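You operate a simulated robot arm through the tools that you are given. There is no shell and no other tool. Be economical: measure what you need, move in short steps, check, and stop when the job is done.

The job below is to be done with a simulated two-armed robot. You get a single attempt, and the scene is never put back.

TASK
On the wooden bench top, fold the grey rag in half.

The check looks at the end state, three seconds after you hand in, the way a careful person would. Anything else that was tipped, shoved, dropped, spilled or broken makes it a failure. Flat cloth is picked up by pressing the open fingertips on it (5 to 10 N) and closing them slowly along it; thin cloth reads only 2 to 8 mm in the jaws.

THE ROBOT
Two 7-joint arms with two-finger parallel grippers on one trunk, on a base that drives. Base frame: it is fixed to the floor where the robot stands at the start and does not move with it; the origin is under the middle of the robot, x ahead of it, y to its left, z up; the surface under the hand at the start is at about z = 860. Lengths are in mm, angles in rad, forces in N, time in s.
The left shoulder is at the start at [80, 131, 947], the right one opposite. With the tool pointing down near the work surface each hand reaches from about 400 to 860 mm from the robot's upright axis, wherever it stands, measured 20 degrees to its own side. Places, roughly: wooden bench top [700, 200, 900]. Payload 1.57 kg a hand.
Tool frame (each hand has its own): the origin (TCP) lies between the finger pads and is the grasp point; the fingertips stand 30 mm ahead of it; z points along the fingers, y is the line along which they close. The gripper opens to 110 mm. The fingers are 24 mm wide and 12 mm thick; the gripper's body (48 by 112 mm) begins 78 mm behind the TCP.
Orientation is that of the tool frame in the base frame, as a unit quaternion [x, y, z, w]. With the fingers straight down and closing along the base's y, the tool's x points along the base's -x, its y along +y and its z along -z.

THE INTERFACE
- The arms move only by the tool apply_moves. It takes "left_series", "right_series" or both (then of equal length, played together; a hand with none holds still); each is a list of rows, each an object (a shift or turn left out is 0, a gripper value left out holds the last) with "slide": the shift along the tool's x, y, z in mm, a list of three; "rot": the turn, a rotation vector about the tool's x, y, z in rad, a list of three; "claw": the gripper command, from -1 (fully open) to 1 (shut), values between in proportion. In form: [{"slide": [x, y, z], "rot": [wx, wy, wz], "claw": claw}, ...]. A call has 1 to 12 rows; each row shifts and turns the commanded pose from where the row before left it, along the tool's axes as they then stand. Rows are played at 5 a second. More than 50 mm and 0.15 rad between two rows, or a gripper value outside its range, and nothing of the call is played. Where a pose cannot be reached the arm comes as near as it can. A force on the tool above 40 N (or 10 N above the force at the start of the call, whichever is more), or a blocked arm, ends the call early, and 0.2 s more pass. The fingers move at their own pace (about 108 mm/s each) and stop on an object; they squeeze with about 30 N. The grip force told is the motor's: it shows also when the fingers shut on nothing. Time passes only in rows, and 0.2 s behind the last, so rows that do not move let the fingers close. It gives the time, the measured TCP pose, the force on the tool (base axes), the opening and the grip force at its end, in the units of the frame above (readings bear some noise), with the torque about the TCP (base axes, N m) and any sound that the robot's microphone picked up.
- Cameras (640 x 400 px; columns grow to the right, rows downward): "scene" is now at [-61.2, 27.1, 1407.4]; the picture's right is [0.26, -0.97, 0.00], its down [-0.51, -0.14, -0.85] and it looks along [0.82, 0.22, -0.53] (base axes); focal length 277 px, centre (320, 200). "left" rides on the left gripper at [70, -16, -141] in its tool frame; the picture's right is [0.23, 0.97, 0.00], its down [-0.86, 0.20, -0.48] and it looks along [-0.47, 0.11, 0.88] (tool axes); focal length 222 px, centre (320, 200). "right" rides on the right gripper at [70, 16, -141] in its tool frame; the picture's right is [-0.23, 0.97, 0.00], its down [-0.86, -0.20, -0.48] and it looks along [-0.47, -0.11, 0.88] (tool axes); focal length 222 px, centre (320, 200). There is no depth. A picture from a camera that has moved, and an enlarged one, comes with that camera's place and axes in the base frame and with its lens. The place of the scene camera against the robot may be out by one fixed shift of up to 25 mm in any direction.
- snapshot(camera): a new picture of that camera. It takes no simulated time.
- steer(legs): drives the robot by 1 to 6 legs, each [ahead, left, turn to the left] in mm, mm and rad, along the robot's own axes; the way and the turn of a leg run together, so that a leg with both is an arc; at most 1500 mm and 3.142 rad a leg. The arms and the cameras ride along, it lands a little off, and it stops where it bumps. It gives what a move gives.
- aim_head(pan, tilt): turns the head with the scene camera to pan (to the left, within 1.902 rad either way) and tilt (down, from -0.506 to 1.204), counted from straight ahead of the robot. It gives what a move gives.
- close_up(camera, box): a new picture of the part [left, top, right, bottom] of that camera's present view, enlarged. It takes no simulated time.
- finish_job(): hands the job in; it is judged then, once.

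Go step by step. Nothing tells you exact positions but the pictures and the camera data: compare them with the known pose of the tool, close in by small moves and look again before you grip or let go. The budget is 120 turns and 100 pictures, counting those below and the enlarged ones. Unless the task says otherwise, let go and move clear before handing in, and close with one line.

The tools are called after "Request:" as name(argument=value, ...) on one line, values as JSON. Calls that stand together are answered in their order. apply_moves: Moves the arms, as the interface text tells. Its arguments: {"type":"object","properties":{"left_series":{"type":"array","items":{"type":"object","properties":{"slide":{"type":"array","items":{"type":"number"}},"rot":{"type":"array","items":{"type":"number"}},"claw":{"type":"number"}}}},"right_series":{"type":"array","items":{"type":"object","properties":{"slide":{"type":"array","items":{"type":"number"}},"rot":{"type":"array","items":{"type":"number"}},"claw":{"type":"number"}}}}},"required":[]} The other tools are called the same way: steer (legs) drives the base; aim_head (pan, tilt) turns the head that bears the scene camera; snapshot (camera) takes a picture; close_up (camera, box) takes an enlarged picture of a part of a camera's view; finish_job () hands the job in.

At the start:

```text
t: 0.0
left_tool_pos: [573.0, 347.8, 1045.1]
left_orientation: [0.0, 1.0, 0.0, 0.0]
left_ft_force: [-0.3, -0.1, -0.2]
left_torque: [-0.02, 0.01, 0.01]
left_width: 110.0
left_grip_force: 0.0
right_tool_pos: [625.7, -147.0, 1124.4]
right_orientation: [0.0, 1.0, 0.0, 0.0]
right_ft_force: [0.5, 0.0, -0.1]
right_torque: [0.0, 0.0, -0.03]
right_width: 109.8
right_grip_force: 0.1
robot x, y, heading: [4.1, 1.3, -0.001]
head pan, tilt: [0.258, 0.56]
```

scene: 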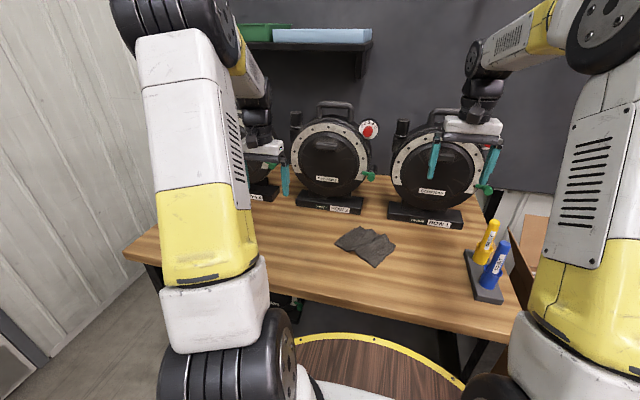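
right: 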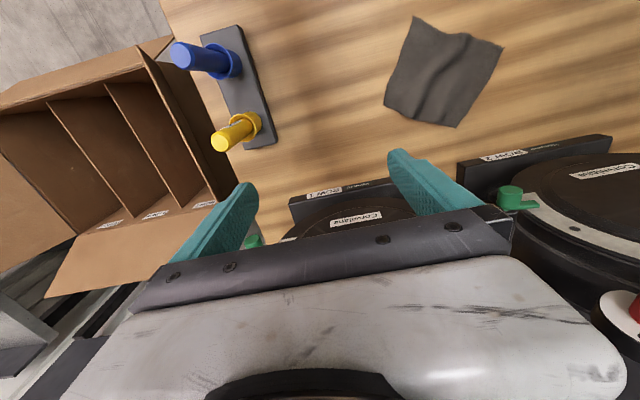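
left: 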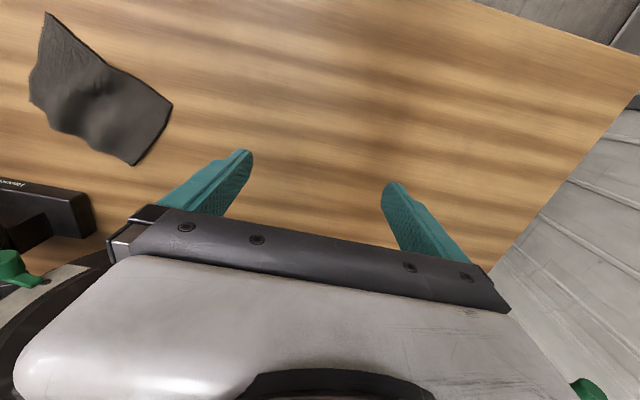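

The grey rag lies on the bench at about [570, 60], a roughly square cloth between the two arms. I'll take enlarged views to measure its corners.

Request:
close_up(camera="scene", box=[300, 200, 428, 280])

Request:
close_up(camera="right", box=[352, 0, 544, 120])

Request:
close_up(camera="left", box=[0, 0, 256, 160])

```text
5.00 times, centred on (364, 240) of scene
camera zoom: at [-61.2, 27.1, 1407.4], right [0.26, -0.97, 0.0], down [-0.51, -0.14, -0.85], along [0.82, 0.22, -0.53], focal length 1385 px, centre (100, 0)
```

zoom: 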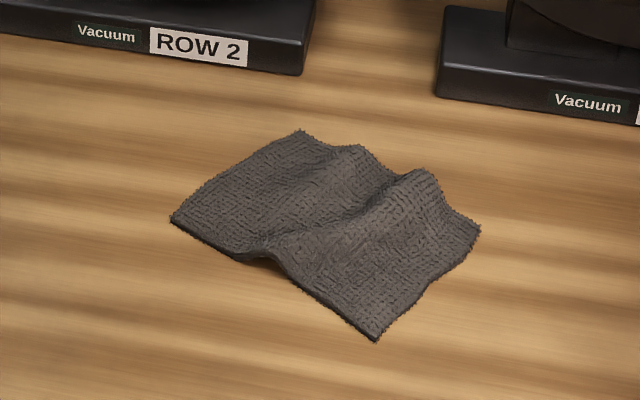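

```text
3.33 times, centred on (448, 60) of right
camera zoom: at [555.7, -132.5, 1265.1], right [0.23, 0.97, 0.0], down [0.86, -0.2, 0.48], along [0.47, -0.11, -0.88], focal length 740 px, centre (-107, 667)
```

zoom: 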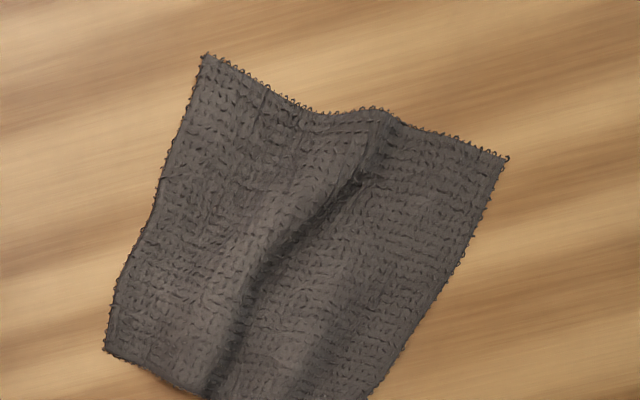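

```text
2.50 times, centred on (128, 80) of left
camera zoom: at [504.4, 331.9, 1186.7], right [-0.23, 0.97, 0.0], down [0.86, 0.2, 0.48], along [0.47, 0.11, -0.88], focal length 555 px, centre (800, 500)
```

zoom: 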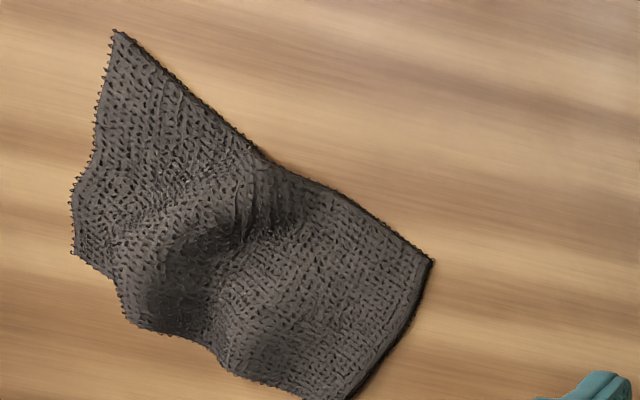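

Triangulated corners on the bench (z≈861): near N(511,14), left L(580,146), far F(686,84), right R(618,-38). I'll fold edge N–L onto R–F with both hands closing across the edge, so I first turn the hands in the air.

Request:
apply_moves(left_series=[{"rot": [0, 0, 0.146]}, {"rot": [0, 0, 0.146]}, {"rot": [0, 0, 0.146]}, {"rot": [0, 0, 0.146]}, {"rot": [0, 0, 0.146]}, {"rot": [0, 0, 0.146]}, {"rot": [0, 0, 0.146]}, {"rot": [0, 0, 0.146]}, {"rot": [0, 0, 0.146]}, {"rot": [0, 0, 0.146]}, {"rot": [0, 0, 0.146]}, {"rot": [0, 0, 0.146]}], right_series=[{"rot": [0, 0, -0.1366]}, {"rot": [0, 0, -0.1366]}, {"rot": [0, 0, -0.1366]}, {"rot": [0, 0, -0.1366]}, {"rot": [0, 0, -0.1366]}, {"rot": [0, 0, -0.1366]}, {"rot": [0, 0, -0.1366]}, {"rot": [0, 0, -0.1366]}, {}, {}, {}, {}])

```text
t: 2.6
left_tool_pos: [573.5, 349.9, 1044.7]
left_orientation: [0.77, 0.639, 0.0, 0.0]
left_ft_force: [0.0, -0.3, -0.5]
left_torque: [-0.03, 0.0, -0.02]
left_width: 109.9
left_grip_force: 0.1
right_tool_pos: [626.8, -147.6, 1124.3]
right_orientation: [-0.52, 0.854, -0.001, 0.0]
right_ft_force: [-0.4, 1.0, -0.2]
right_torque: [0.03, -0.03, 0.04]
right_width: 110.2
right_grip_force: 0.1
robot x, y, heading: [0.3, -1.3, -0.0]
head pan, tilt: [0.258, 0.56]
```

Both hands turned well. I now finish the left turn and bring both hands to hover about 100 mm above their corners, with jaws at about 36 mm.

Request:
apply_moves(left_series=[{"rot": [0, 0, 0.1485], "claw": 0.345}, {"rot": [0, 0, 0.1485]}, {"slide": [-39.2, 23.4, 17]}, {"slide": [-39.2, 23.4, 17]}, {"slide": [-39.2, 23.4, 17]}, {"slide": [-39.2, 23.4, 17]}, {"slide": [-39.2, 23.4, 17]}, {}], right_series=[{"slide": [-18, 26.55, 27.4], "claw": 0.345}, {"slide": [-18, 26.55, 27.4]}, {"slide": [-18, 26.55, 27.4]}, {"slide": [-18, 26.55, 27.4]}, {"slide": [-18, 26.55, 27.4]}, {"slide": [-18, 26.55, 27.4]}, {}, {}])

Request:
snapshot(camera="scene")

Request:
snapshot(camera="left")

Request:
snapshot(camera="right")

```text
t: 4.4
left_tool_pos: [589.4, 119.1, 959.8]
left_orientation: [0.854, 0.52, -0.001, 0.0]
left_ft_force: [-0.7, -0.8, 0.6]
left_torque: [0.0, 0.02, -0.03]
left_width: 36.2
left_grip_force: 0.0
right_tool_pos: [533.4, 20.4, 958.4]
right_orientation: [-0.52, 0.854, 0.0, 0.0]
right_ft_force: [0.4, 0.4, -0.8]
right_torque: [0.04, 0.03, -0.01]
right_width: 36.1
right_grip_force: 0.1
robot x, y, heading: [2.7, -1.8, 0.001]
head pan, tilt: [0.258, 0.56]
```

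```text
93 pictures are left
camera scene: at [-61.3, 27.1, 1407.4], right [0.26, -0.97, 0.0], down [-0.51, -0.14, -0.85], along [0.82, 0.22, -0.53], focal length 277 px, centre (320, 200)
```

scene: 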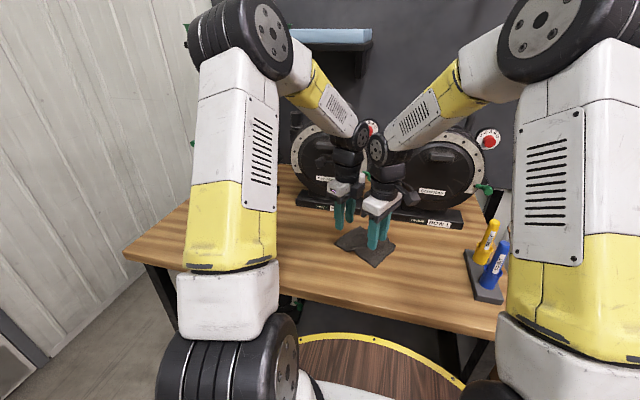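

```text
92 pictures are left
camera left: at [607.4, 188.3, 1101.6], right [0.97, -0.25, 0.0], down [-0.22, -0.85, 0.48], along [-0.12, -0.46, -0.88], focal length 222 px, centre (320, 200)
```

left: 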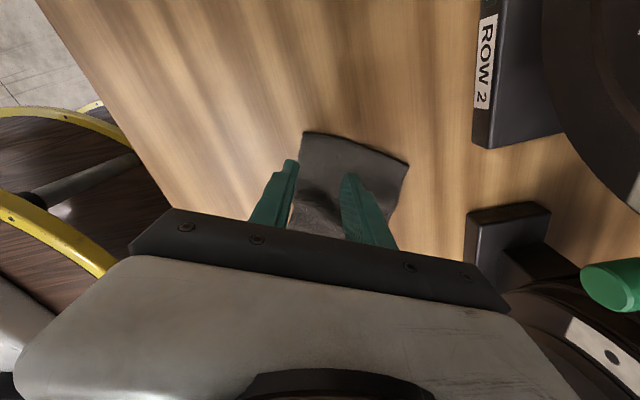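

```text
91 pictures are left
camera right: at [487.0, -34.7, 1099.5], right [-0.76, 0.65, 0.0], down [0.57, 0.67, 0.48], along [0.31, 0.36, -0.88], focal length 222 px, centre (320, 200)
```

right: 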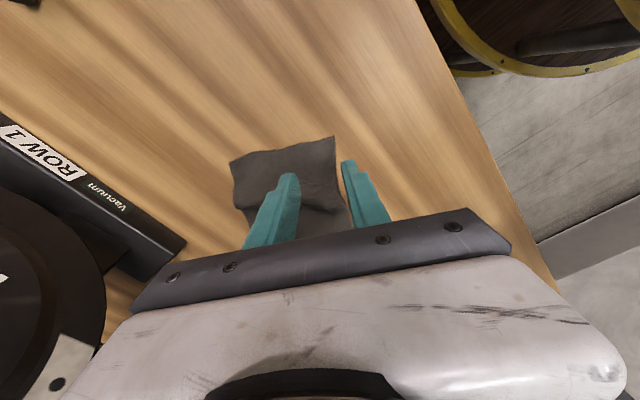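

Corner positions re-measured from the hand cameras agree within 2 mm. I check the clearance between the wrists before descending.

Request:
close_up(camera="scene", box=[300, 110, 460, 280])

```text
2.35 times, centred on (380, 195) of scene
camera zoom: at [-61.3, 27.1, 1407.4], right [0.26, -0.97, 0.0], down [-0.51, -0.14, -0.85], along [0.82, 0.22, -0.53], focal length 652 px, centre (179, 212)
```

zoom: 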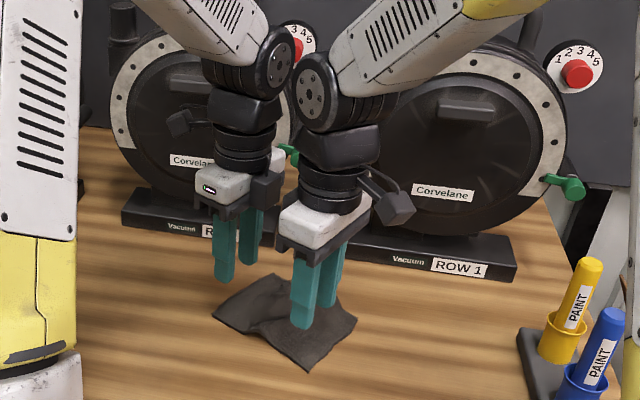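

The wrists are clear of each other. I descend to just above the cloth.

Request:
apply_moves(left_series=[{"slide": [0, -3, 20]}, {"slide": [0, 0, 20]}, {"slide": [0, 0, 17]}, {}], right_series=[{"slide": [-1, -1, 20]}, {"slide": [0, 0, 20]}, {"slide": [0, 0, 16]}, {}])

Request:
close_up(camera="left", box=[220, 110, 460, 260])

Request:
close_up(camera="right", box=[200, 110, 440, 260])

```text
t: 5.4
left_tool_pos: [586.5, 121.9, 902.2]
left_orientation: [0.855, 0.518, 0.0, 0.0]
left_ft_force: [-0.7, 0.4, -0.6]
left_torque: [-0.05, -0.02, -0.01]
left_width: 36.2
left_grip_force: 0.0
right_tool_pos: [534.8, 21.7, 904.1]
right_orientation: [-0.519, 0.855, 0.001, 0.0]
right_ft_force: [0.2, 0.4, 0.0]
right_torque: [0.02, 0.0, 0.0]
right_width: 36.1
right_grip_force: 0.1
robot x, y, heading: [-2.1, 1.8, -0.0]
head pan, tilt: [0.258, 0.56]
```

```text
2.67 times, centred on (340, 185) of left
camera zoom: at [603.9, 191.4, 1043.8], right [0.97, -0.25, 0.0], down [-0.22, -0.85, 0.48], along [-0.12, -0.46, -0.88], focal length 592 px, centre (267, 240)
```

zoom: 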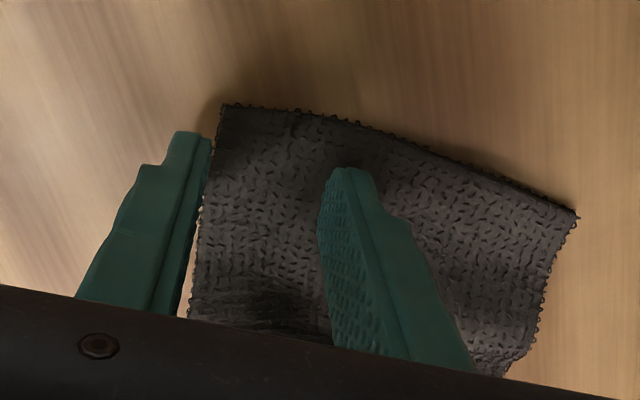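

```text
2.67 times, centred on (320, 185) of right
camera zoom: at [488.0, -33.9, 1044.8], right [-0.76, 0.65, 0.0], down [0.57, 0.67, 0.48], along [0.31, 0.36, -0.88], focal length 592 px, centre (320, 240)
```

zoom: 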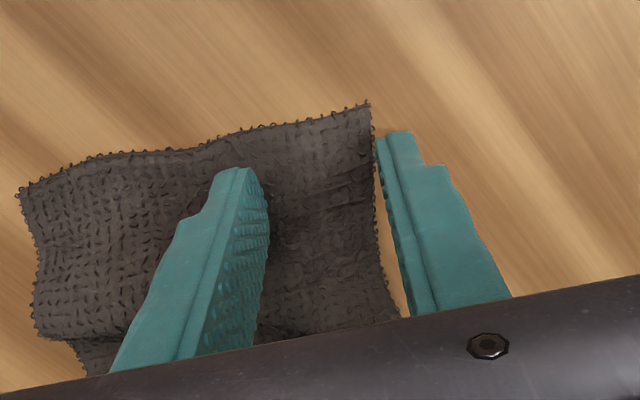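

The outer fingers stand just at the cloth edge. I shift both hands 7 mm inward so both fingertips land on cloth, then lower gently.

Request:
apply_moves(left_series=[{"slide": [0, 7, 0]}, {"slide": [0, 0, 3]}, {"slide": [0, 0, 3]}, {"slide": [0, 0, 2]}, {}], right_series=[{"slide": [0, -7, 0]}, {"slide": [0, 0, 3]}, {"slide": [0, 0, 3]}, {"slide": [0, 0, 3]}, {}])

```text
t: 6.6
left_tool_pos: [591.3, 117.8, 895.2]
left_orientation: [0.855, 0.519, 0.0, 0.0]
left_ft_force: [0.4, -0.3, -0.2]
left_torque: [-0.01, 0.0, -0.02]
left_width: 36.2
left_grip_force: 0.1
right_tool_pos: [541.2, 18.9, 894.2]
right_orientation: [-0.519, 0.855, 0.0, 0.0]
right_ft_force: [0.4, -0.8, 2.0]
right_torque: [0.01, -0.01, 0.01]
right_width: 36.2
right_grip_force: 0.1
robot x, y, heading: [-1.6, 0.7, 0.0]
head pan, tilt: [0.258, 0.56]
```

Request:
apply_moves(left_series=[{"slide": [0, 0, 1.5]}, {"slide": [0, 0, 1]}, {}], right_series=[{"slide": [0, 0, 0.7]}, {"slide": [0, 0, 0.5]}, {}])

```text
t: 7.4
left_tool_pos: [590.8, 118.4, 893.0]
left_orientation: [0.855, 0.518, 0.0, 0.001]
left_ft_force: [2.4, -1.6, 10.5]
left_torque: [-0.06, -0.15, 0.01]
left_width: 36.4
left_grip_force: 0.2
right_tool_pos: [540.8, 17.8, 893.7]
right_orientation: [-0.52, 0.854, 0.0, 0.001]
right_ft_force: [0.1, 2.3, 7.9]
right_torque: [0.03, -0.11, 0.04]
right_width: 36.1
right_grip_force: 0.1
robot x, y, heading: [1.6, -0.1, -0.001]
head pan, tilt: [0.258, 0.56]
```

Both hands press with about 8–10 N. Now I close slowly along the cloth.

Request:
apply_moves(left_series=[{"claw": 0.41}, {"claw": 0.47}, {"claw": 0.53}, {"claw": 0.59}, {"claw": 0.65}, {"claw": 0.71}, {"claw": 0.77}, {"claw": 0.83}, {"claw": 0.89}, {"claw": 0.95}, {"claw": 1}, {}], right_series=[{"claw": 0.41}, {"claw": 0.47}, {"claw": 0.53}, {"claw": 0.59}, {"claw": 0.65}, {"claw": 0.71}, {"claw": 0.77}, {"claw": 0.83}, {"claw": 0.89}, {"claw": 0.95}, {"claw": 1}, {}])

Request:
close_up(camera="left", box=[220, 110, 460, 260])

Request:
close_up(camera="right", box=[200, 110, 440, 260])

```text
t: 10.0
left_tool_pos: [590.4, 119.1, 891.8]
left_orientation: [0.855, 0.519, 0.001, 0.0]
left_ft_force: [0.4, -0.7, 16.9]
left_torque: [-0.05, -0.06, 0.03]
left_width: 3.9
left_grip_force: 24.7
right_tool_pos: [540.8, 19.2, 893.2]
right_orientation: [-0.519, 0.855, 0.0, 0.0]
right_ft_force: [2.1, -1.0, 10.8]
right_torque: [-0.02, -0.12, -0.05]
right_width: 4.3
right_grip_force: 24.9
robot x, y, heading: [-0.4, 3.7, -0.002]
head pan, tilt: [0.258, 0.56]
```

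```text
2.67 times, centred on (340, 185) of left
camera zoom: at [608.4, 187.6, 1034.4], right [0.97, -0.25, 0.0], down [-0.22, -0.85, 0.48], along [-0.12, -0.46, -0.88], focal length 592 px, centre (267, 240)
```

zoom: 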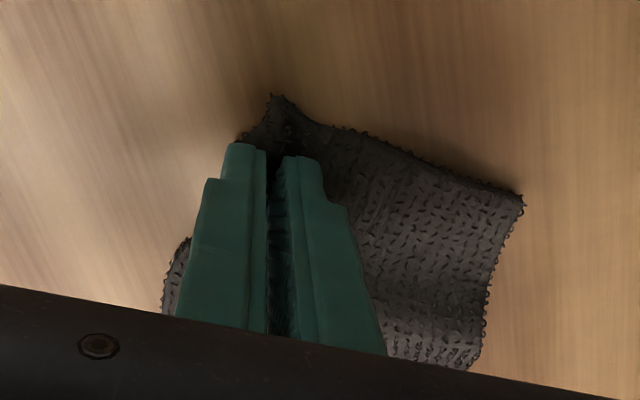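

```text
2.67 times, centred on (320, 185) of right
camera zoom: at [493.9, -37.0, 1034.6], right [-0.76, 0.65, 0.0], down [0.57, 0.67, 0.48], along [0.31, 0.36, -0.88], focal length 592 px, centre (320, 240)
```

zoom: 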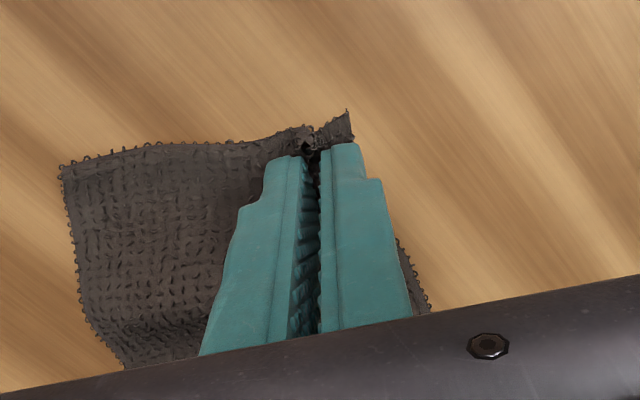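

Both jaws hold cloth (about 4 mm). I lift 30 mm, spread slightly to take the wrinkles out, and look.

Request:
apply_moves(left_series=[{"slide": [0, 0, -10]}, {"slide": [0, 0, -10]}, {"slide": [0, 0, -10]}, {"slide": [3, 0, 0]}, {"slide": [3, 0, 0]}, {}], right_series=[{"slide": [0, 0, -10]}, {"slide": [0, 0, -10]}, {"slide": [0, 0, -10]}, {"slide": [3, 0, 0]}, {"slide": [3, 0, 0]}, {}])

Request:
close_up(camera="scene", box=[300, 180, 428, 280])

Request:
snapshot(camera="left")

Request:
snapshot(camera="right")

```text
t: 11.4
left_tool_pos: [594.2, 122.3, 923.1]
left_orientation: [0.855, 0.519, -0.001, 0.0]
left_ft_force: [-5.4, -12.8, -0.3]
left_torque: [-0.32, 0.15, -0.02]
left_width: 3.9
left_grip_force: 25.2
right_tool_pos: [539.7, 14.0, 923.7]
right_orientation: [-0.521, 0.854, 0.001, 0.001]
right_ft_force: [6.2, 12.7, 0.6]
right_torque: [0.41, -0.17, 0.0]
right_width: 3.9
right_grip_force: 24.8
robot x, y, heading: [-0.2, 0.9, -0.0]
head pan, tilt: [0.258, 0.56]
```

```text
4.00 times, centred on (364, 230) of scene
camera zoom: at [-61.2, 27.1, 1407.4], right [0.26, -0.97, 0.0], down [-0.51, -0.14, -0.85], along [0.82, 0.22, -0.53], focal length 1108 px, centre (144, 80)
```

zoom: 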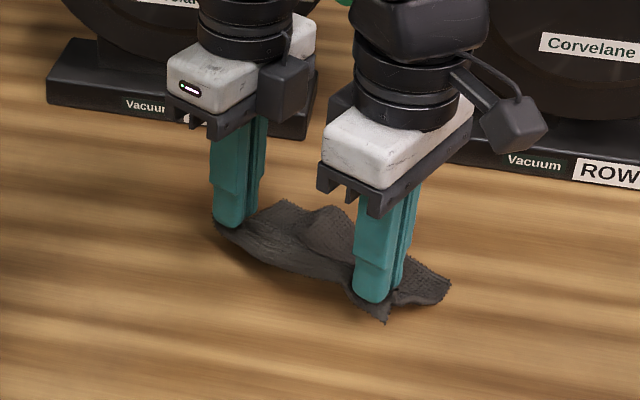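

```text
84 pictures are left
camera left: at [611.2, 192.1, 1063.9], right [0.97, -0.25, 0.0], down [-0.22, -0.85, 0.48], along [-0.12, -0.46, -0.88], focal length 222 px, centre (320, 200)
```

left: 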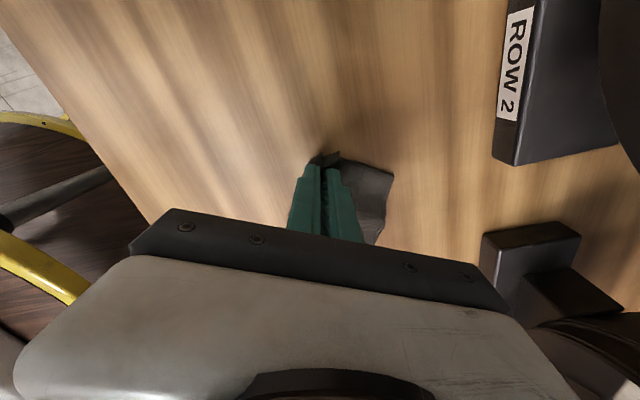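

```text
83 pictures are left
camera right: at [492.1, -41.7, 1064.7], right [-0.76, 0.65, 0.0], down [0.57, 0.67, 0.48], along [0.31, 0.37, -0.88], focal length 222 px, centre (320, 200)
```

right: 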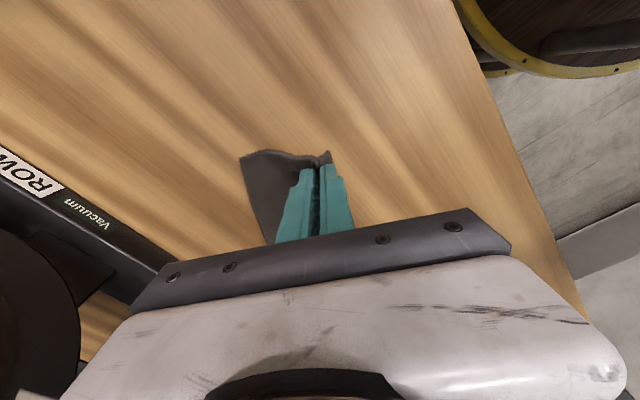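

The cloth is held taut, but this top-down pinch curls the edge inside the jaws, so laying it on the far edge would leave it rolled under. Better plan: lay it back and re-pinch along the midline, so that both halves hang together as a fold. I lay it down and reopen slowly.

Request:
apply_moves(left_series=[{"slide": [-1, -3, 9]}, {"slide": [0, -3, 9]}, {"slide": [0, -3, 8]}, {"slide": [0, -1, 2.5]}, {}, {}], right_series=[{"slide": [-1, 3, 9]}, {"slide": [0, 3, 9]}, {"slide": [0, 3, 8]}, {"slide": [0, 1, 2.5]}, {}, {}])

```text
t: 12.8
left_tool_pos: [583.5, 126.7, 892.9]
left_orientation: [0.855, 0.519, 0.0, 0.0]
left_ft_force: [-3.5, -13.8, 7.0]
left_torque: [-0.26, 0.06, -0.02]
left_width: 3.8
left_grip_force: 24.7
right_tool_pos: [529.4, 18.2, 894.6]
right_orientation: [-0.52, 0.854, 0.0, 0.0]
right_ft_force: [6.5, 11.4, 1.4]
right_torque: [0.37, -0.21, -0.02]
right_width: 4.2
right_grip_force: 24.8
robot x, y, heading: [1.5, 3.4, -0.001]
head pan, tilt: [0.258, 0.56]
```

Request:
apply_moves(left_series=[{"slide": [-2, 0, 0]}, {"claw": 0.9}, {"claw": 0.85}, {"claw": 0.8}, {"claw": 0.75}, {"claw": 0.68}, {"claw": 0.61}, {"claw": 0.54}, {"claw": 0.47}, {"claw": 0.4}, {"claw": 0.345}, {}], right_series=[{"slide": [-2, 0, 0.7]}, {"claw": 0.9}, {"claw": 0.85}, {"claw": 0.8}, {"claw": 0.75}, {"claw": 0.68}, {"claw": 0.61}, {"claw": 0.54}, {"claw": 0.47}, {"claw": 0.4}, {"claw": 0.345}, {}])

Request:
apply_moves(left_series=[{"slide": [0, 0, -5]}, {"slide": [0, 0, -20]}, {"slide": [0, 0, -30]}, {}], right_series=[{"slide": [0, 0, -5]}, {"slide": [0, 0, -20]}, {"slide": [0, 0, -30]}, {}])

Request:
snapshot(camera="left")

Request:
snapshot(camera="right")

Request:
close_up(camera="scene", box=[300, 180, 428, 280])

```text
t: 15.4
left_tool_pos: [584.5, 124.8, 893.7]
left_orientation: [0.855, 0.519, 0.0, 0.0]
left_ft_force: [0.2, 0.4, 3.7]
left_torque: [0.01, 0.01, 0.0]
left_width: 33.7
left_grip_force: 0.1
right_tool_pos: [531.7, 21.2, 892.9]
right_orientation: [-0.519, 0.855, 0.001, 0.0]
right_ft_force: [-1.4, 0.2, 3.1]
right_torque: [0.03, 0.03, 0.02]
right_width: 33.8
right_grip_force: 0.0
robot x, y, heading: [-0.7, -1.3, 0.002]
head pan, tilt: [0.258, 0.56]
```

```text
t: 16.4
left_tool_pos: [581.8, 125.8, 949.0]
left_orientation: [0.855, 0.519, 0.0, 0.0]
left_ft_force: [-0.6, -0.1, 0.0]
left_torque: [0.03, 0.0, 0.0]
left_width: 36.0
left_grip_force: 0.1
right_tool_pos: [529.4, 20.4, 948.8]
right_orientation: [-0.52, 0.854, 0.0, -0.001]
right_ft_force: [0.4, -0.6, 0.5]
right_torque: [0.03, -0.01, 0.02]
right_width: 36.2
right_grip_force: 0.0
robot x, y, heading: [-0.9, -0.7, -0.004]
head pan, tilt: [0.258, 0.56]
```

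```text
82 pictures are left
camera left: at [600.3, 194.2, 1090.2], right [0.97, -0.25, 0.0], down [-0.22, -0.85, 0.48], along [-0.12, -0.46, -0.88], focal length 222 px, centre (320, 200)
```

left: 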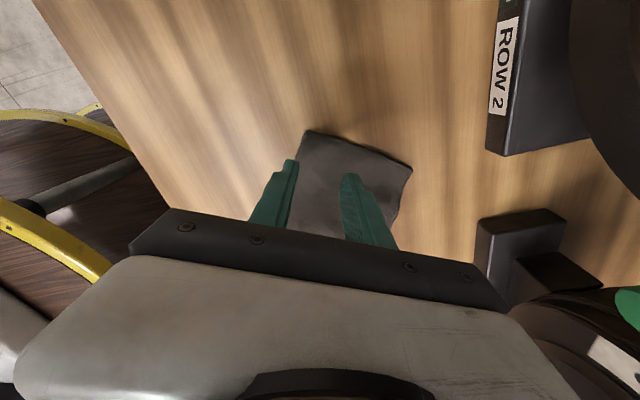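

```text
81 pictures are left
camera right: at [482.7, -35.4, 1090.0], right [-0.76, 0.65, 0.0], down [0.57, 0.67, 0.48], along [0.31, 0.36, -0.88], focal length 222 px, centre (320, 200)
```

right: 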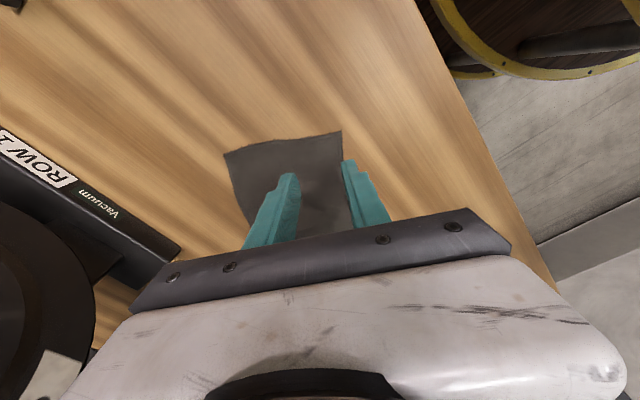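

```text
4.00 times, centred on (364, 230) of scene
camera zoom: at [-61.1, 27.1, 1407.4], right [0.26, -0.97, 0.0], down [-0.51, -0.14, -0.85], along [0.82, 0.22, -0.53], focal length 1108 px, centre (144, 80)
```

zoom: 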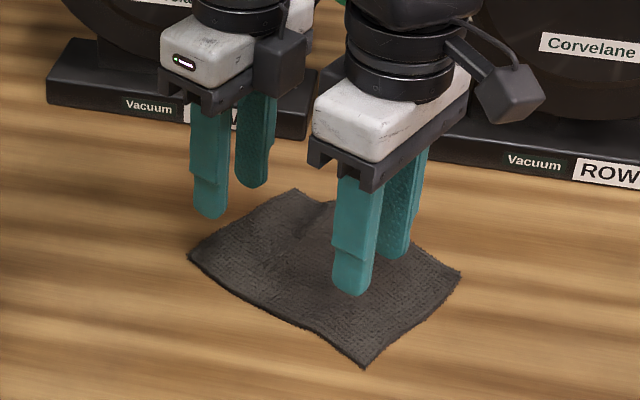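

The cloth is now flat and about 160 × 124 mm: N(496,13), L(575,154), F(676,88), R(604,-51). Its midline runs from (550,-19) to (626,121); I move the hands over the ends of that line and lower to just above the cloth.

Request:
apply_moves(left_series=[{"slide": [0, 20.5, 0], "rot": [0, 0, 0.015]}, {"slide": [0, 20.4, 0]}, {"slide": [0, 0, 25]}, {"slide": [0, 0, 20]}, {}], right_series=[{"slide": [5, -18.3, 0], "rot": [0, 0, 0.015]}, {"slide": [4.5, -18.3, 0]}, {"slide": [0, 0, 25]}, {"slide": [0, 0, 20]}, {}])

Request:
snapshot(camera="left")

Request:
snapshot(camera="right")

```text
t: 17.6
left_tool_pos: [619.8, 106.5, 903.1]
left_orientation: [0.859, 0.512, 0.0, 0.0]
left_ft_force: [0.2, -0.6, 0.6]
left_torque: [0.05, -0.01, 0.02]
left_width: 36.4
left_grip_force: 0.1
right_tool_pos: [558.1, -7.1, 904.8]
right_orientation: [-0.513, 0.858, 0.0, 0.001]
right_ft_force: [0.6, -0.8, -0.3]
right_torque: [0.04, 0.0, 0.01]
right_width: 36.3
right_grip_force: 0.0
robot x, y, heading: [-1.4, 0.0, 0.002]
head pan, tilt: [0.258, 0.56]
```

```text
79 pictures are left
camera left: at [638.5, 175.8, 1045.1], right [0.97, -0.26, 0.0], down [-0.23, -0.85, 0.48], along [-0.13, -0.46, -0.88], focal length 222 px, centre (320, 200)
```

left: 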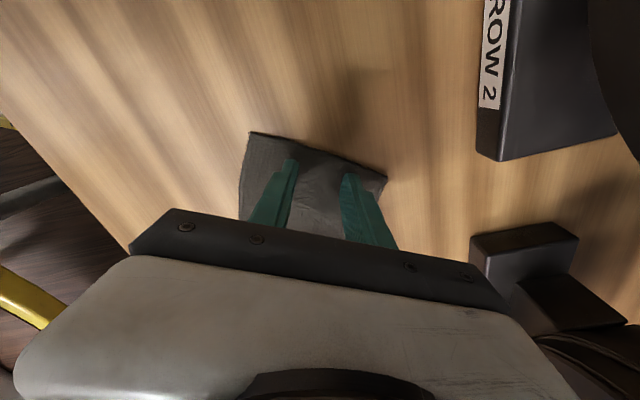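

```text
78 pictures are left
camera right: at [509.9, -60.5, 1046.8], right [-0.75, 0.66, 0.0], down [0.58, 0.66, 0.48], along [0.32, 0.36, -0.88], focal length 222 px, centre (320, 200)
```

right: 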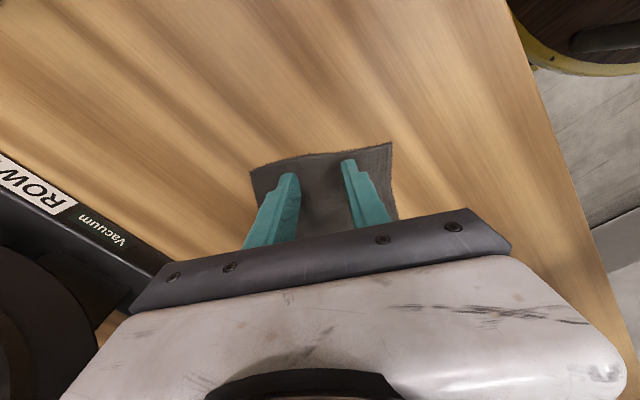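

Both hands are about 2 mm past the midline, which I correct, then press down.

Request:
apply_moves(left_series=[{"slide": [0, -2, 3]}, {"slide": [0, 0, 3]}, {"slide": [0, 0, 2.5]}, {}], right_series=[{"slide": [0, 2, 3]}, {"slide": [0, 0, 3]}, {"slide": [0, 0, 2.5]}, {}])

```text
t: 18.6
left_tool_pos: [618.1, 107.3, 895.1]
left_orientation: [0.859, 0.512, 0.0, 0.0]
left_ft_force: [-0.1, -0.4, 0.4]
left_torque: [0.02, -0.02, 0.01]
left_width: 35.9
left_grip_force: 0.1
right_tool_pos: [556.8, -5.6, 895.3]
right_orientation: [-0.513, 0.858, -0.001, 0.0]
right_ft_force: [-0.4, 0.0, 0.1]
right_torque: [0.06, 0.02, 0.01]
right_width: 36.3
right_grip_force: 0.0
robot x, y, heading: [3.0, -0.8, -0.0]
head pan, tilt: [0.258, 0.56]
```

Request:
apply_moves(left_series=[{"slide": [0, 0, 1]}, {"slide": [0, 0, 1]}, {}], right_series=[{"slide": [0, 0, 1]}, {"slide": [0, 0, 1]}, {}])

```text
t: 19.4
left_tool_pos: [618.9, 108.2, 893.5]
left_orientation: [0.858, 0.513, 0.0, 0.002]
left_ft_force: [0.5, 0.2, 7.5]
left_torque: [-0.08, 0.01, -0.01]
left_width: 35.9
left_grip_force: 0.1
right_tool_pos: [557.0, -3.8, 895.1]
right_orientation: [-0.513, 0.858, 0.0, 0.0]
right_ft_force: [0.9, 0.2, 3.2]
right_torque: [-0.02, -0.04, 0.02]
right_width: 35.7
right_grip_force: 0.1
robot x, y, heading: [-1.0, 1.3, -0.001]
head pan, tilt: [0.258, 0.56]
```

Left presses 7.5 N, right 3.2 N; the right goes 0.7 mm lower and then both close slowly.

Request:
apply_moves(left_series=[{}, {"claw": 0.41}, {"claw": 0.47}, {"claw": 0.53}, {"claw": 0.59}, {"claw": 0.65}, {"claw": 0.71}, {"claw": 0.77}, {"claw": 0.83}, {"claw": 0.9}, {"claw": 1}, {}], right_series=[{"slide": [0, 0, 0.7]}, {"claw": 0.41}, {"claw": 0.47}, {"claw": 0.53}, {"claw": 0.59}, {"claw": 0.65}, {"claw": 0.71}, {"claw": 0.77}, {"claw": 0.83}, {"claw": 0.9}, {"claw": 1}, {}])

Request:
close_up(camera="left", box=[200, 110, 440, 260])

Request:
close_up(camera="right", box=[200, 110, 440, 260])

Request:
close_up(camera="scene", box=[300, 180, 428, 280])

```text
t: 22.0
left_tool_pos: [618.3, 107.7, 892.2]
left_orientation: [0.858, 0.513, 0.0, 0.0]
left_ft_force: [0.8, -1.2, 10.2]
left_torque: [-0.08, 0.03, -0.01]
left_width: 4.7
left_grip_force: 25.4
right_tool_pos: [556.0, -4.5, 893.9]
right_orientation: [-0.514, 0.858, 0.0, 0.0]
right_ft_force: [0.2, 0.9, 7.2]
right_torque: [0.08, 0.01, -0.03]
right_width: 4.7
right_grip_force: 24.8
robot x, y, heading: [-1.4, -0.1, 0.001]
head pan, tilt: [0.258, 0.56]
```

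```text
2.67 times, centred on (320, 185) of left
camera zoom: at [636.4, 176.7, 1034.8], right [0.97, -0.26, 0.0], down [-0.23, -0.85, 0.48], along [-0.13, -0.46, -0.88], focal length 592 px, centre (320, 240)
```

zoom: 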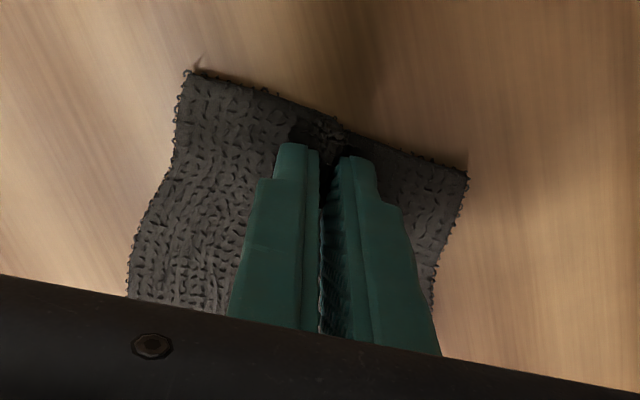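

```text
2.67 times, centred on (320, 185) of right
camera zoom: at [508.8, -58.7, 1034.9], right [-0.75, 0.66, 0.0], down [0.58, 0.66, 0.48], along [0.32, 0.36, -0.88], focal length 592 px, centre (320, 240)
```

zoom: 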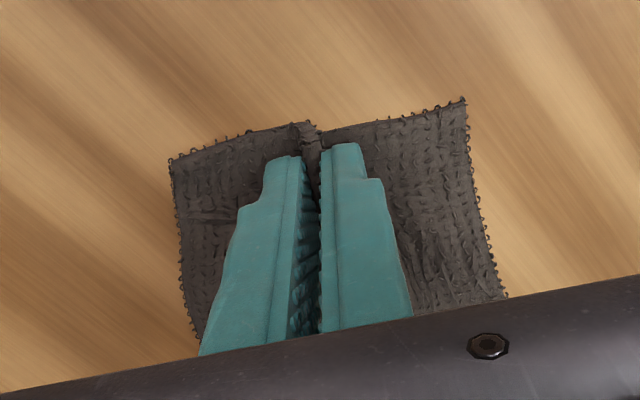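

```text
4.00 times, centred on (364, 230) of scene
camera zoom: at [-61.7, 27.0, 1407.4], right [0.26, -0.97, 0.0], down [-0.51, -0.14, -0.85], along [0.82, 0.22, -0.53], focal length 1108 px, centre (144, 80)
```

zoom: 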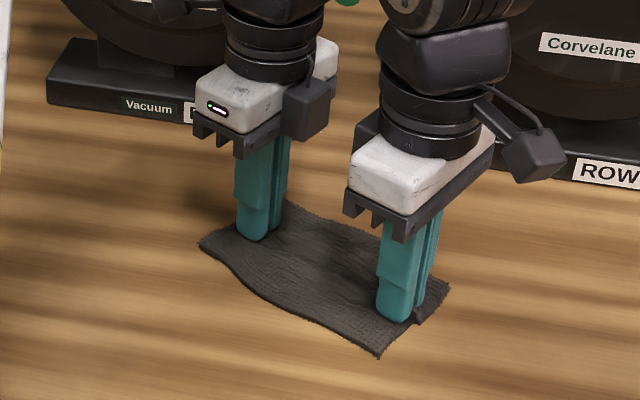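

Both hands pinched the midline with nearly equal flaps on both sides. I lift 65 mm so the halves hang together.

Request:
apply_moves(left_series=[{"slide": [0.5, 0, -6]}, {"slide": [0.5, 0, -6]}, {"slide": [0, 0, -10]}, {"slide": [0, 0, -14]}, {"slide": [0, 0, -14]}, {"slide": [0, 0, -15]}, {}, {}], right_series=[{"slide": [0.5, 0, -6]}, {"slide": [0.5, 0, -6]}, {"slide": [0, 0, -10]}, {"slide": [0, 0, -14]}, {"slide": [0, 0, -14]}, {"slide": [0, 0, -15]}, {}, {}])

Request:
close_up(camera="left", box=[200, 110, 440, 260])

Request:
close_up(camera="right", box=[200, 110, 440, 260])

Request:
close_up(camera="scene", box=[300, 160, 428, 260])

```text
t: 23.8
left_tool_pos: [619.0, 109.7, 958.0]
left_orientation: [0.859, 0.513, 0.0, 0.0]
left_ft_force: [-0.7, -1.5, -1.0]
left_torque: [-0.04, -0.01, 0.01]
left_width: 4.3
left_grip_force: 25.4
right_tool_pos: [556.0, -5.7, 957.9]
right_orientation: [-0.514, 0.858, 0.001, 0.0]
right_ft_force: [-0.2, 2.1, 0.1]
right_torque: [0.04, 0.0, 0.02]
right_width: 4.4
right_grip_force: 25.5
robot x, y, heading: [-0.5, 4.4, -0.001]
head pan, tilt: [0.258, 0.56]
```

```text
2.67 times, centred on (320, 185) of left
camera zoom: at [638.1, 177.4, 1100.3], right [0.97, -0.26, 0.0], down [-0.23, -0.85, 0.48], along [-0.13, -0.46, -0.88], focal length 592 px, centre (320, 240)
```

zoom: 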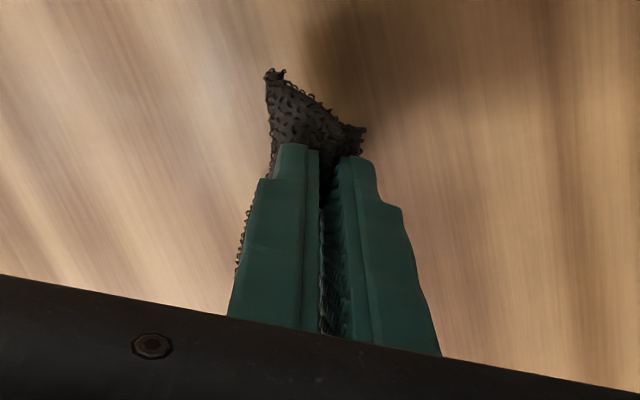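

```text
2.67 times, centred on (320, 185) of right
camera zoom: at [508.9, -60.1, 1098.7], right [-0.75, 0.66, 0.0], down [0.58, 0.66, 0.48], along [0.32, 0.36, -0.88], focal length 592 px, centre (320, 240)
```

zoom: 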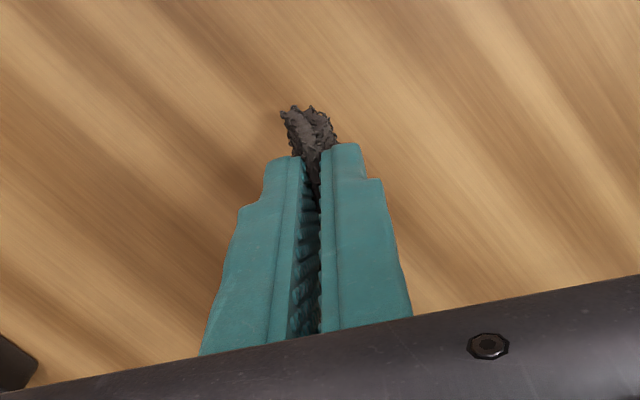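

```text
4.00 times, centred on (364, 210) of scene
camera zoom: at [-61.2, 27.1, 1407.4], right [0.26, -0.97, 0.0], down [-0.51, -0.14, -0.85], along [0.82, 0.22, -0.53], focal length 1108 px, centre (144, 160)
```

zoom: 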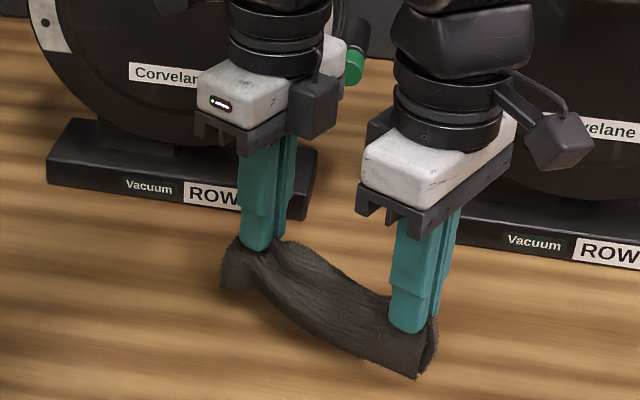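

It hangs as a folded pair, with the middle sagging a little. I spread the hands 3 mm each to straighten the fold line and tilt both grippers 0.5 rad so the fold can be laid toward the robot with the free edges trailing away from it.

Request:
apply_moves(left_series=[{"slide": [1.5, 0, 0], "rot": [-0.1, 0, 0]}, {"slide": [1.5, 0, 0], "rot": [-0.1, 0, 0]}, {"rot": [-0.1, 0, 0]}, {"rot": [-0.1, 0, 0]}, {"rot": [-0.1, 0, 0]}, {}], right_series=[{"slide": [1.5, 0, 0], "rot": [0.1, 0, 0]}, {"slide": [1.5, 0, 0], "rot": [0.1, 0, 0]}, {"rot": [0.1, 0, 0]}, {"rot": [0.1, 0, 0]}, {"rot": [0.1, 0, 0]}, {}])

Request:
close_up(camera="scene", box=[290, 120, 450, 260])

```text
t: 25.2
left_tool_pos: [619.2, 111.4, 958.1]
left_orientation: [0.832, 0.497, 0.127, 0.213]
left_ft_force: [-2.2, -4.0, -0.2]
left_torque: [-0.07, 0.11, -0.08]
left_width: 4.7
left_grip_force: 25.5
right_tool_pos: [556.2, -7.4, 957.6]
right_orientation: [-0.497, 0.832, -0.212, 0.128]
right_ft_force: [1.9, 4.2, -0.2]
right_torque: [0.13, 0.02, 0.08]
right_width: 4.6
right_grip_force: 25.0
robot x, y, heading: [1.0, -0.1, 0.001]
head pan, tilt: [0.258, 0.56]
```

```text
2.86 times, centred on (370, 190) of scene
camera zoom: at [-61.2, 27.1, 1407.4], right [0.26, -0.97, 0.0], down [-0.51, -0.14, -0.85], along [0.82, 0.22, -0.53], focal length 792 px, centre (177, 229)
```

zoom: 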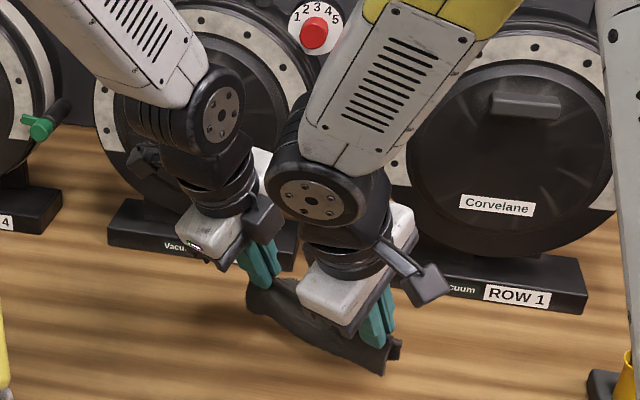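

The tilt worked and tension is about 4 N. Now I lower while moving back toward the robot, letting the halves trail away.

Request:
apply_moves(left_series=[{"slide": [0, -6, 11]}, {"slide": [0, -6, 11]}, {"slide": [0, -10.4, 2.3]}, {"slide": [0, -10.4, 2.3]}, {"slide": [0, -10.4, 2.3]}, {"slide": [0, -10.4, 2.3]}, {"slide": [0, -10.4, 2.3]}, {"slide": [0, -4.4, -2.4]}, {"slide": [0, -4.4, -2.4]}, {}], right_series=[{"slide": [0, 6, 11]}, {"slide": [0, 6, 11]}, {"slide": [0, 10.4, 2.3]}, {"slide": [0, 10.4, 2.3]}, {"slide": [0, 10.4, 2.3]}, {"slide": [0, 10.4, 2.3]}, {"slide": [0, 10.4, 2.3]}, {"slide": [0, 4.4, -2.4]}, {"slide": [0, 4.4, -2.4]}, {}])

Request:
snapshot(camera="left")

Request:
snapshot(camera="right")

Request:
close_up(camera="scene", box=[290, 160, 450, 300])

```text
t: 27.4
left_tool_pos: [575.5, 134.8, 899.6]
left_orientation: [0.832, 0.497, 0.126, 0.212]
left_ft_force: [-2.2, -4.7, 0.3]
left_torque: [-0.17, 0.15, -0.09]
left_width: 4.5
left_grip_force: 25.7
right_tool_pos: [511.4, 16.1, 898.6]
right_orientation: [-0.498, 0.831, -0.213, 0.127]
right_ft_force: [2.0, 5.5, 0.1]
right_torque: [0.13, -0.06, 0.06]
right_width: 4.3
right_grip_force: 24.7
robot x, y, heading: [2.5, 0.6, -0.005]
head pan, tilt: [0.258, 0.56]
```

```text
70 pictures are left
camera left: at [536.7, 235.2, 1015.0], right [0.86, -0.21, 0.47], down [-0.45, -0.73, 0.52], along [0.23, -0.66, -0.72], focal length 222 px, centre (320, 200)
```

left: 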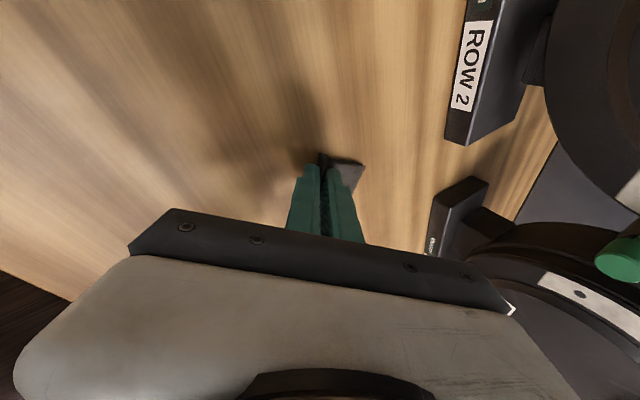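

```text
69 pictures are left
camera right: at [405.1, -7.8, 1014.3], right [-0.65, 0.6, -0.47], down [0.36, 0.78, 0.52], along [0.68, 0.17, -0.72], focal length 222 px, centre (320, 200)
```

right: 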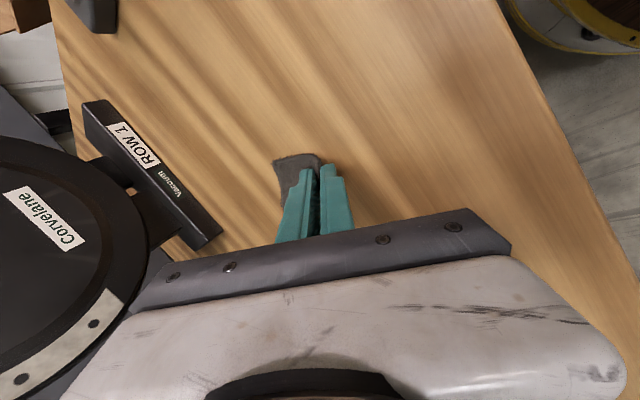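

```text
2.86 times, centred on (370, 230) of scene
camera zoom: at [-61.3, 27.1, 1407.4], right [0.26, -0.97, 0.0], down [-0.51, -0.14, -0.85], along [0.82, 0.22, -0.53], focal length 792 px, centre (177, 114)
```

zoom: 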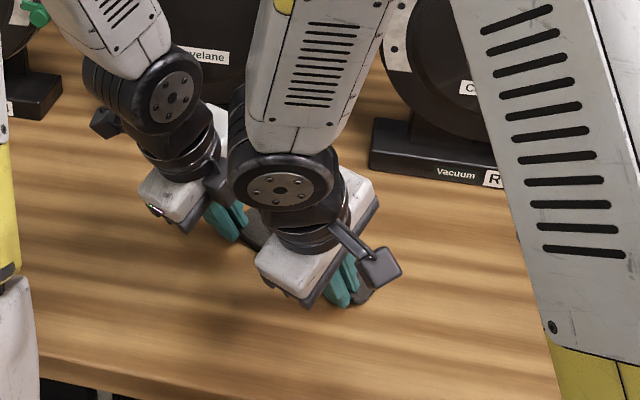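

Request:
close_up(camera="left", box=[260, 120, 420, 220])

Request:
close_up(camera="right", box=[230, 120, 390, 220])

```text
4.00 times, centred on (340, 170) of left
camera zoom: at [536.7, 235.2, 1015.0], right [0.86, -0.21, 0.47], down [-0.45, -0.73, 0.52], along [0.23, -0.66, -0.72], focal length 888 px, centre (240, 320)
```

zoom: 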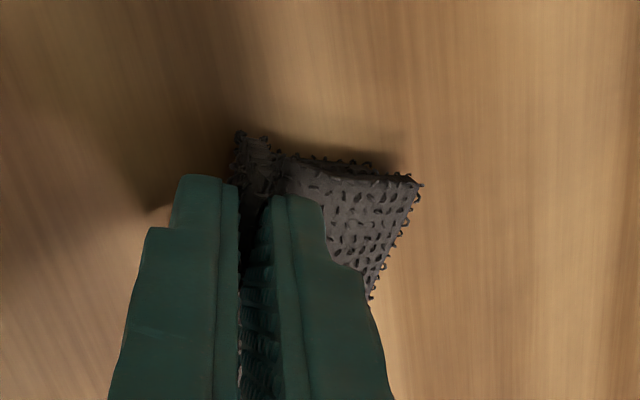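

```text
4.00 times, centred on (310, 170) of right
camera zoom: at [405.1, -7.8, 1014.3], right [-0.65, 0.6, -0.47], down [0.36, 0.78, 0.52], along [0.68, 0.17, -0.72], focal length 888 px, centre (360, 320)
```

zoom: 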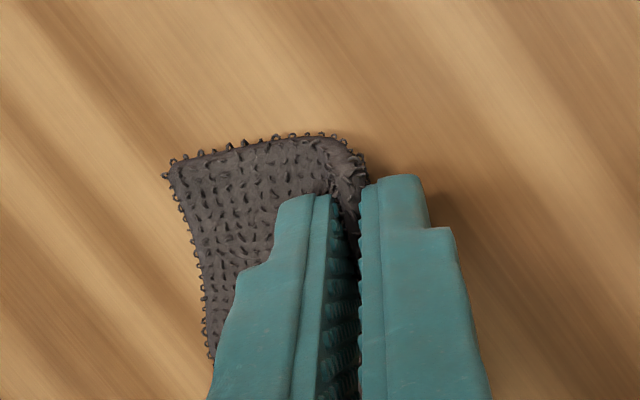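

Both layers trail the same way, stacked. I lower about 4 mm more, then open slightly while rising a little and back out along the fingers.

Request:
apply_moves(left_series=[{"slide": [0, -1, 1.75]}, {"slide": [0, -1, 1.75]}, {}, {}], right_series=[{"slide": [0, 1, 1.75]}, {"slide": [0, 1, 1.75]}, {}, {}])

```text
t: 28.4
left_tool_pos: [575.5, 135.3, 895.3]
left_orientation: [0.832, 0.497, 0.127, 0.212]
left_ft_force: [-2.0, -4.1, 1.8]
left_torque: [-0.11, 0.03, -0.07]
left_width: 4.6
left_grip_force: 24.6
right_tool_pos: [510.2, 15.9, 893.9]
right_orientation: [-0.498, 0.831, -0.212, 0.127]
right_ft_force: [2.1, 4.5, 2.5]
right_torque: [0.14, -0.09, 0.09]
right_width: 4.8
right_grip_force: 25.4
robot x, y, heading: [1.0, 1.6, -0.007]
head pan, tilt: [0.258, 0.56]
```

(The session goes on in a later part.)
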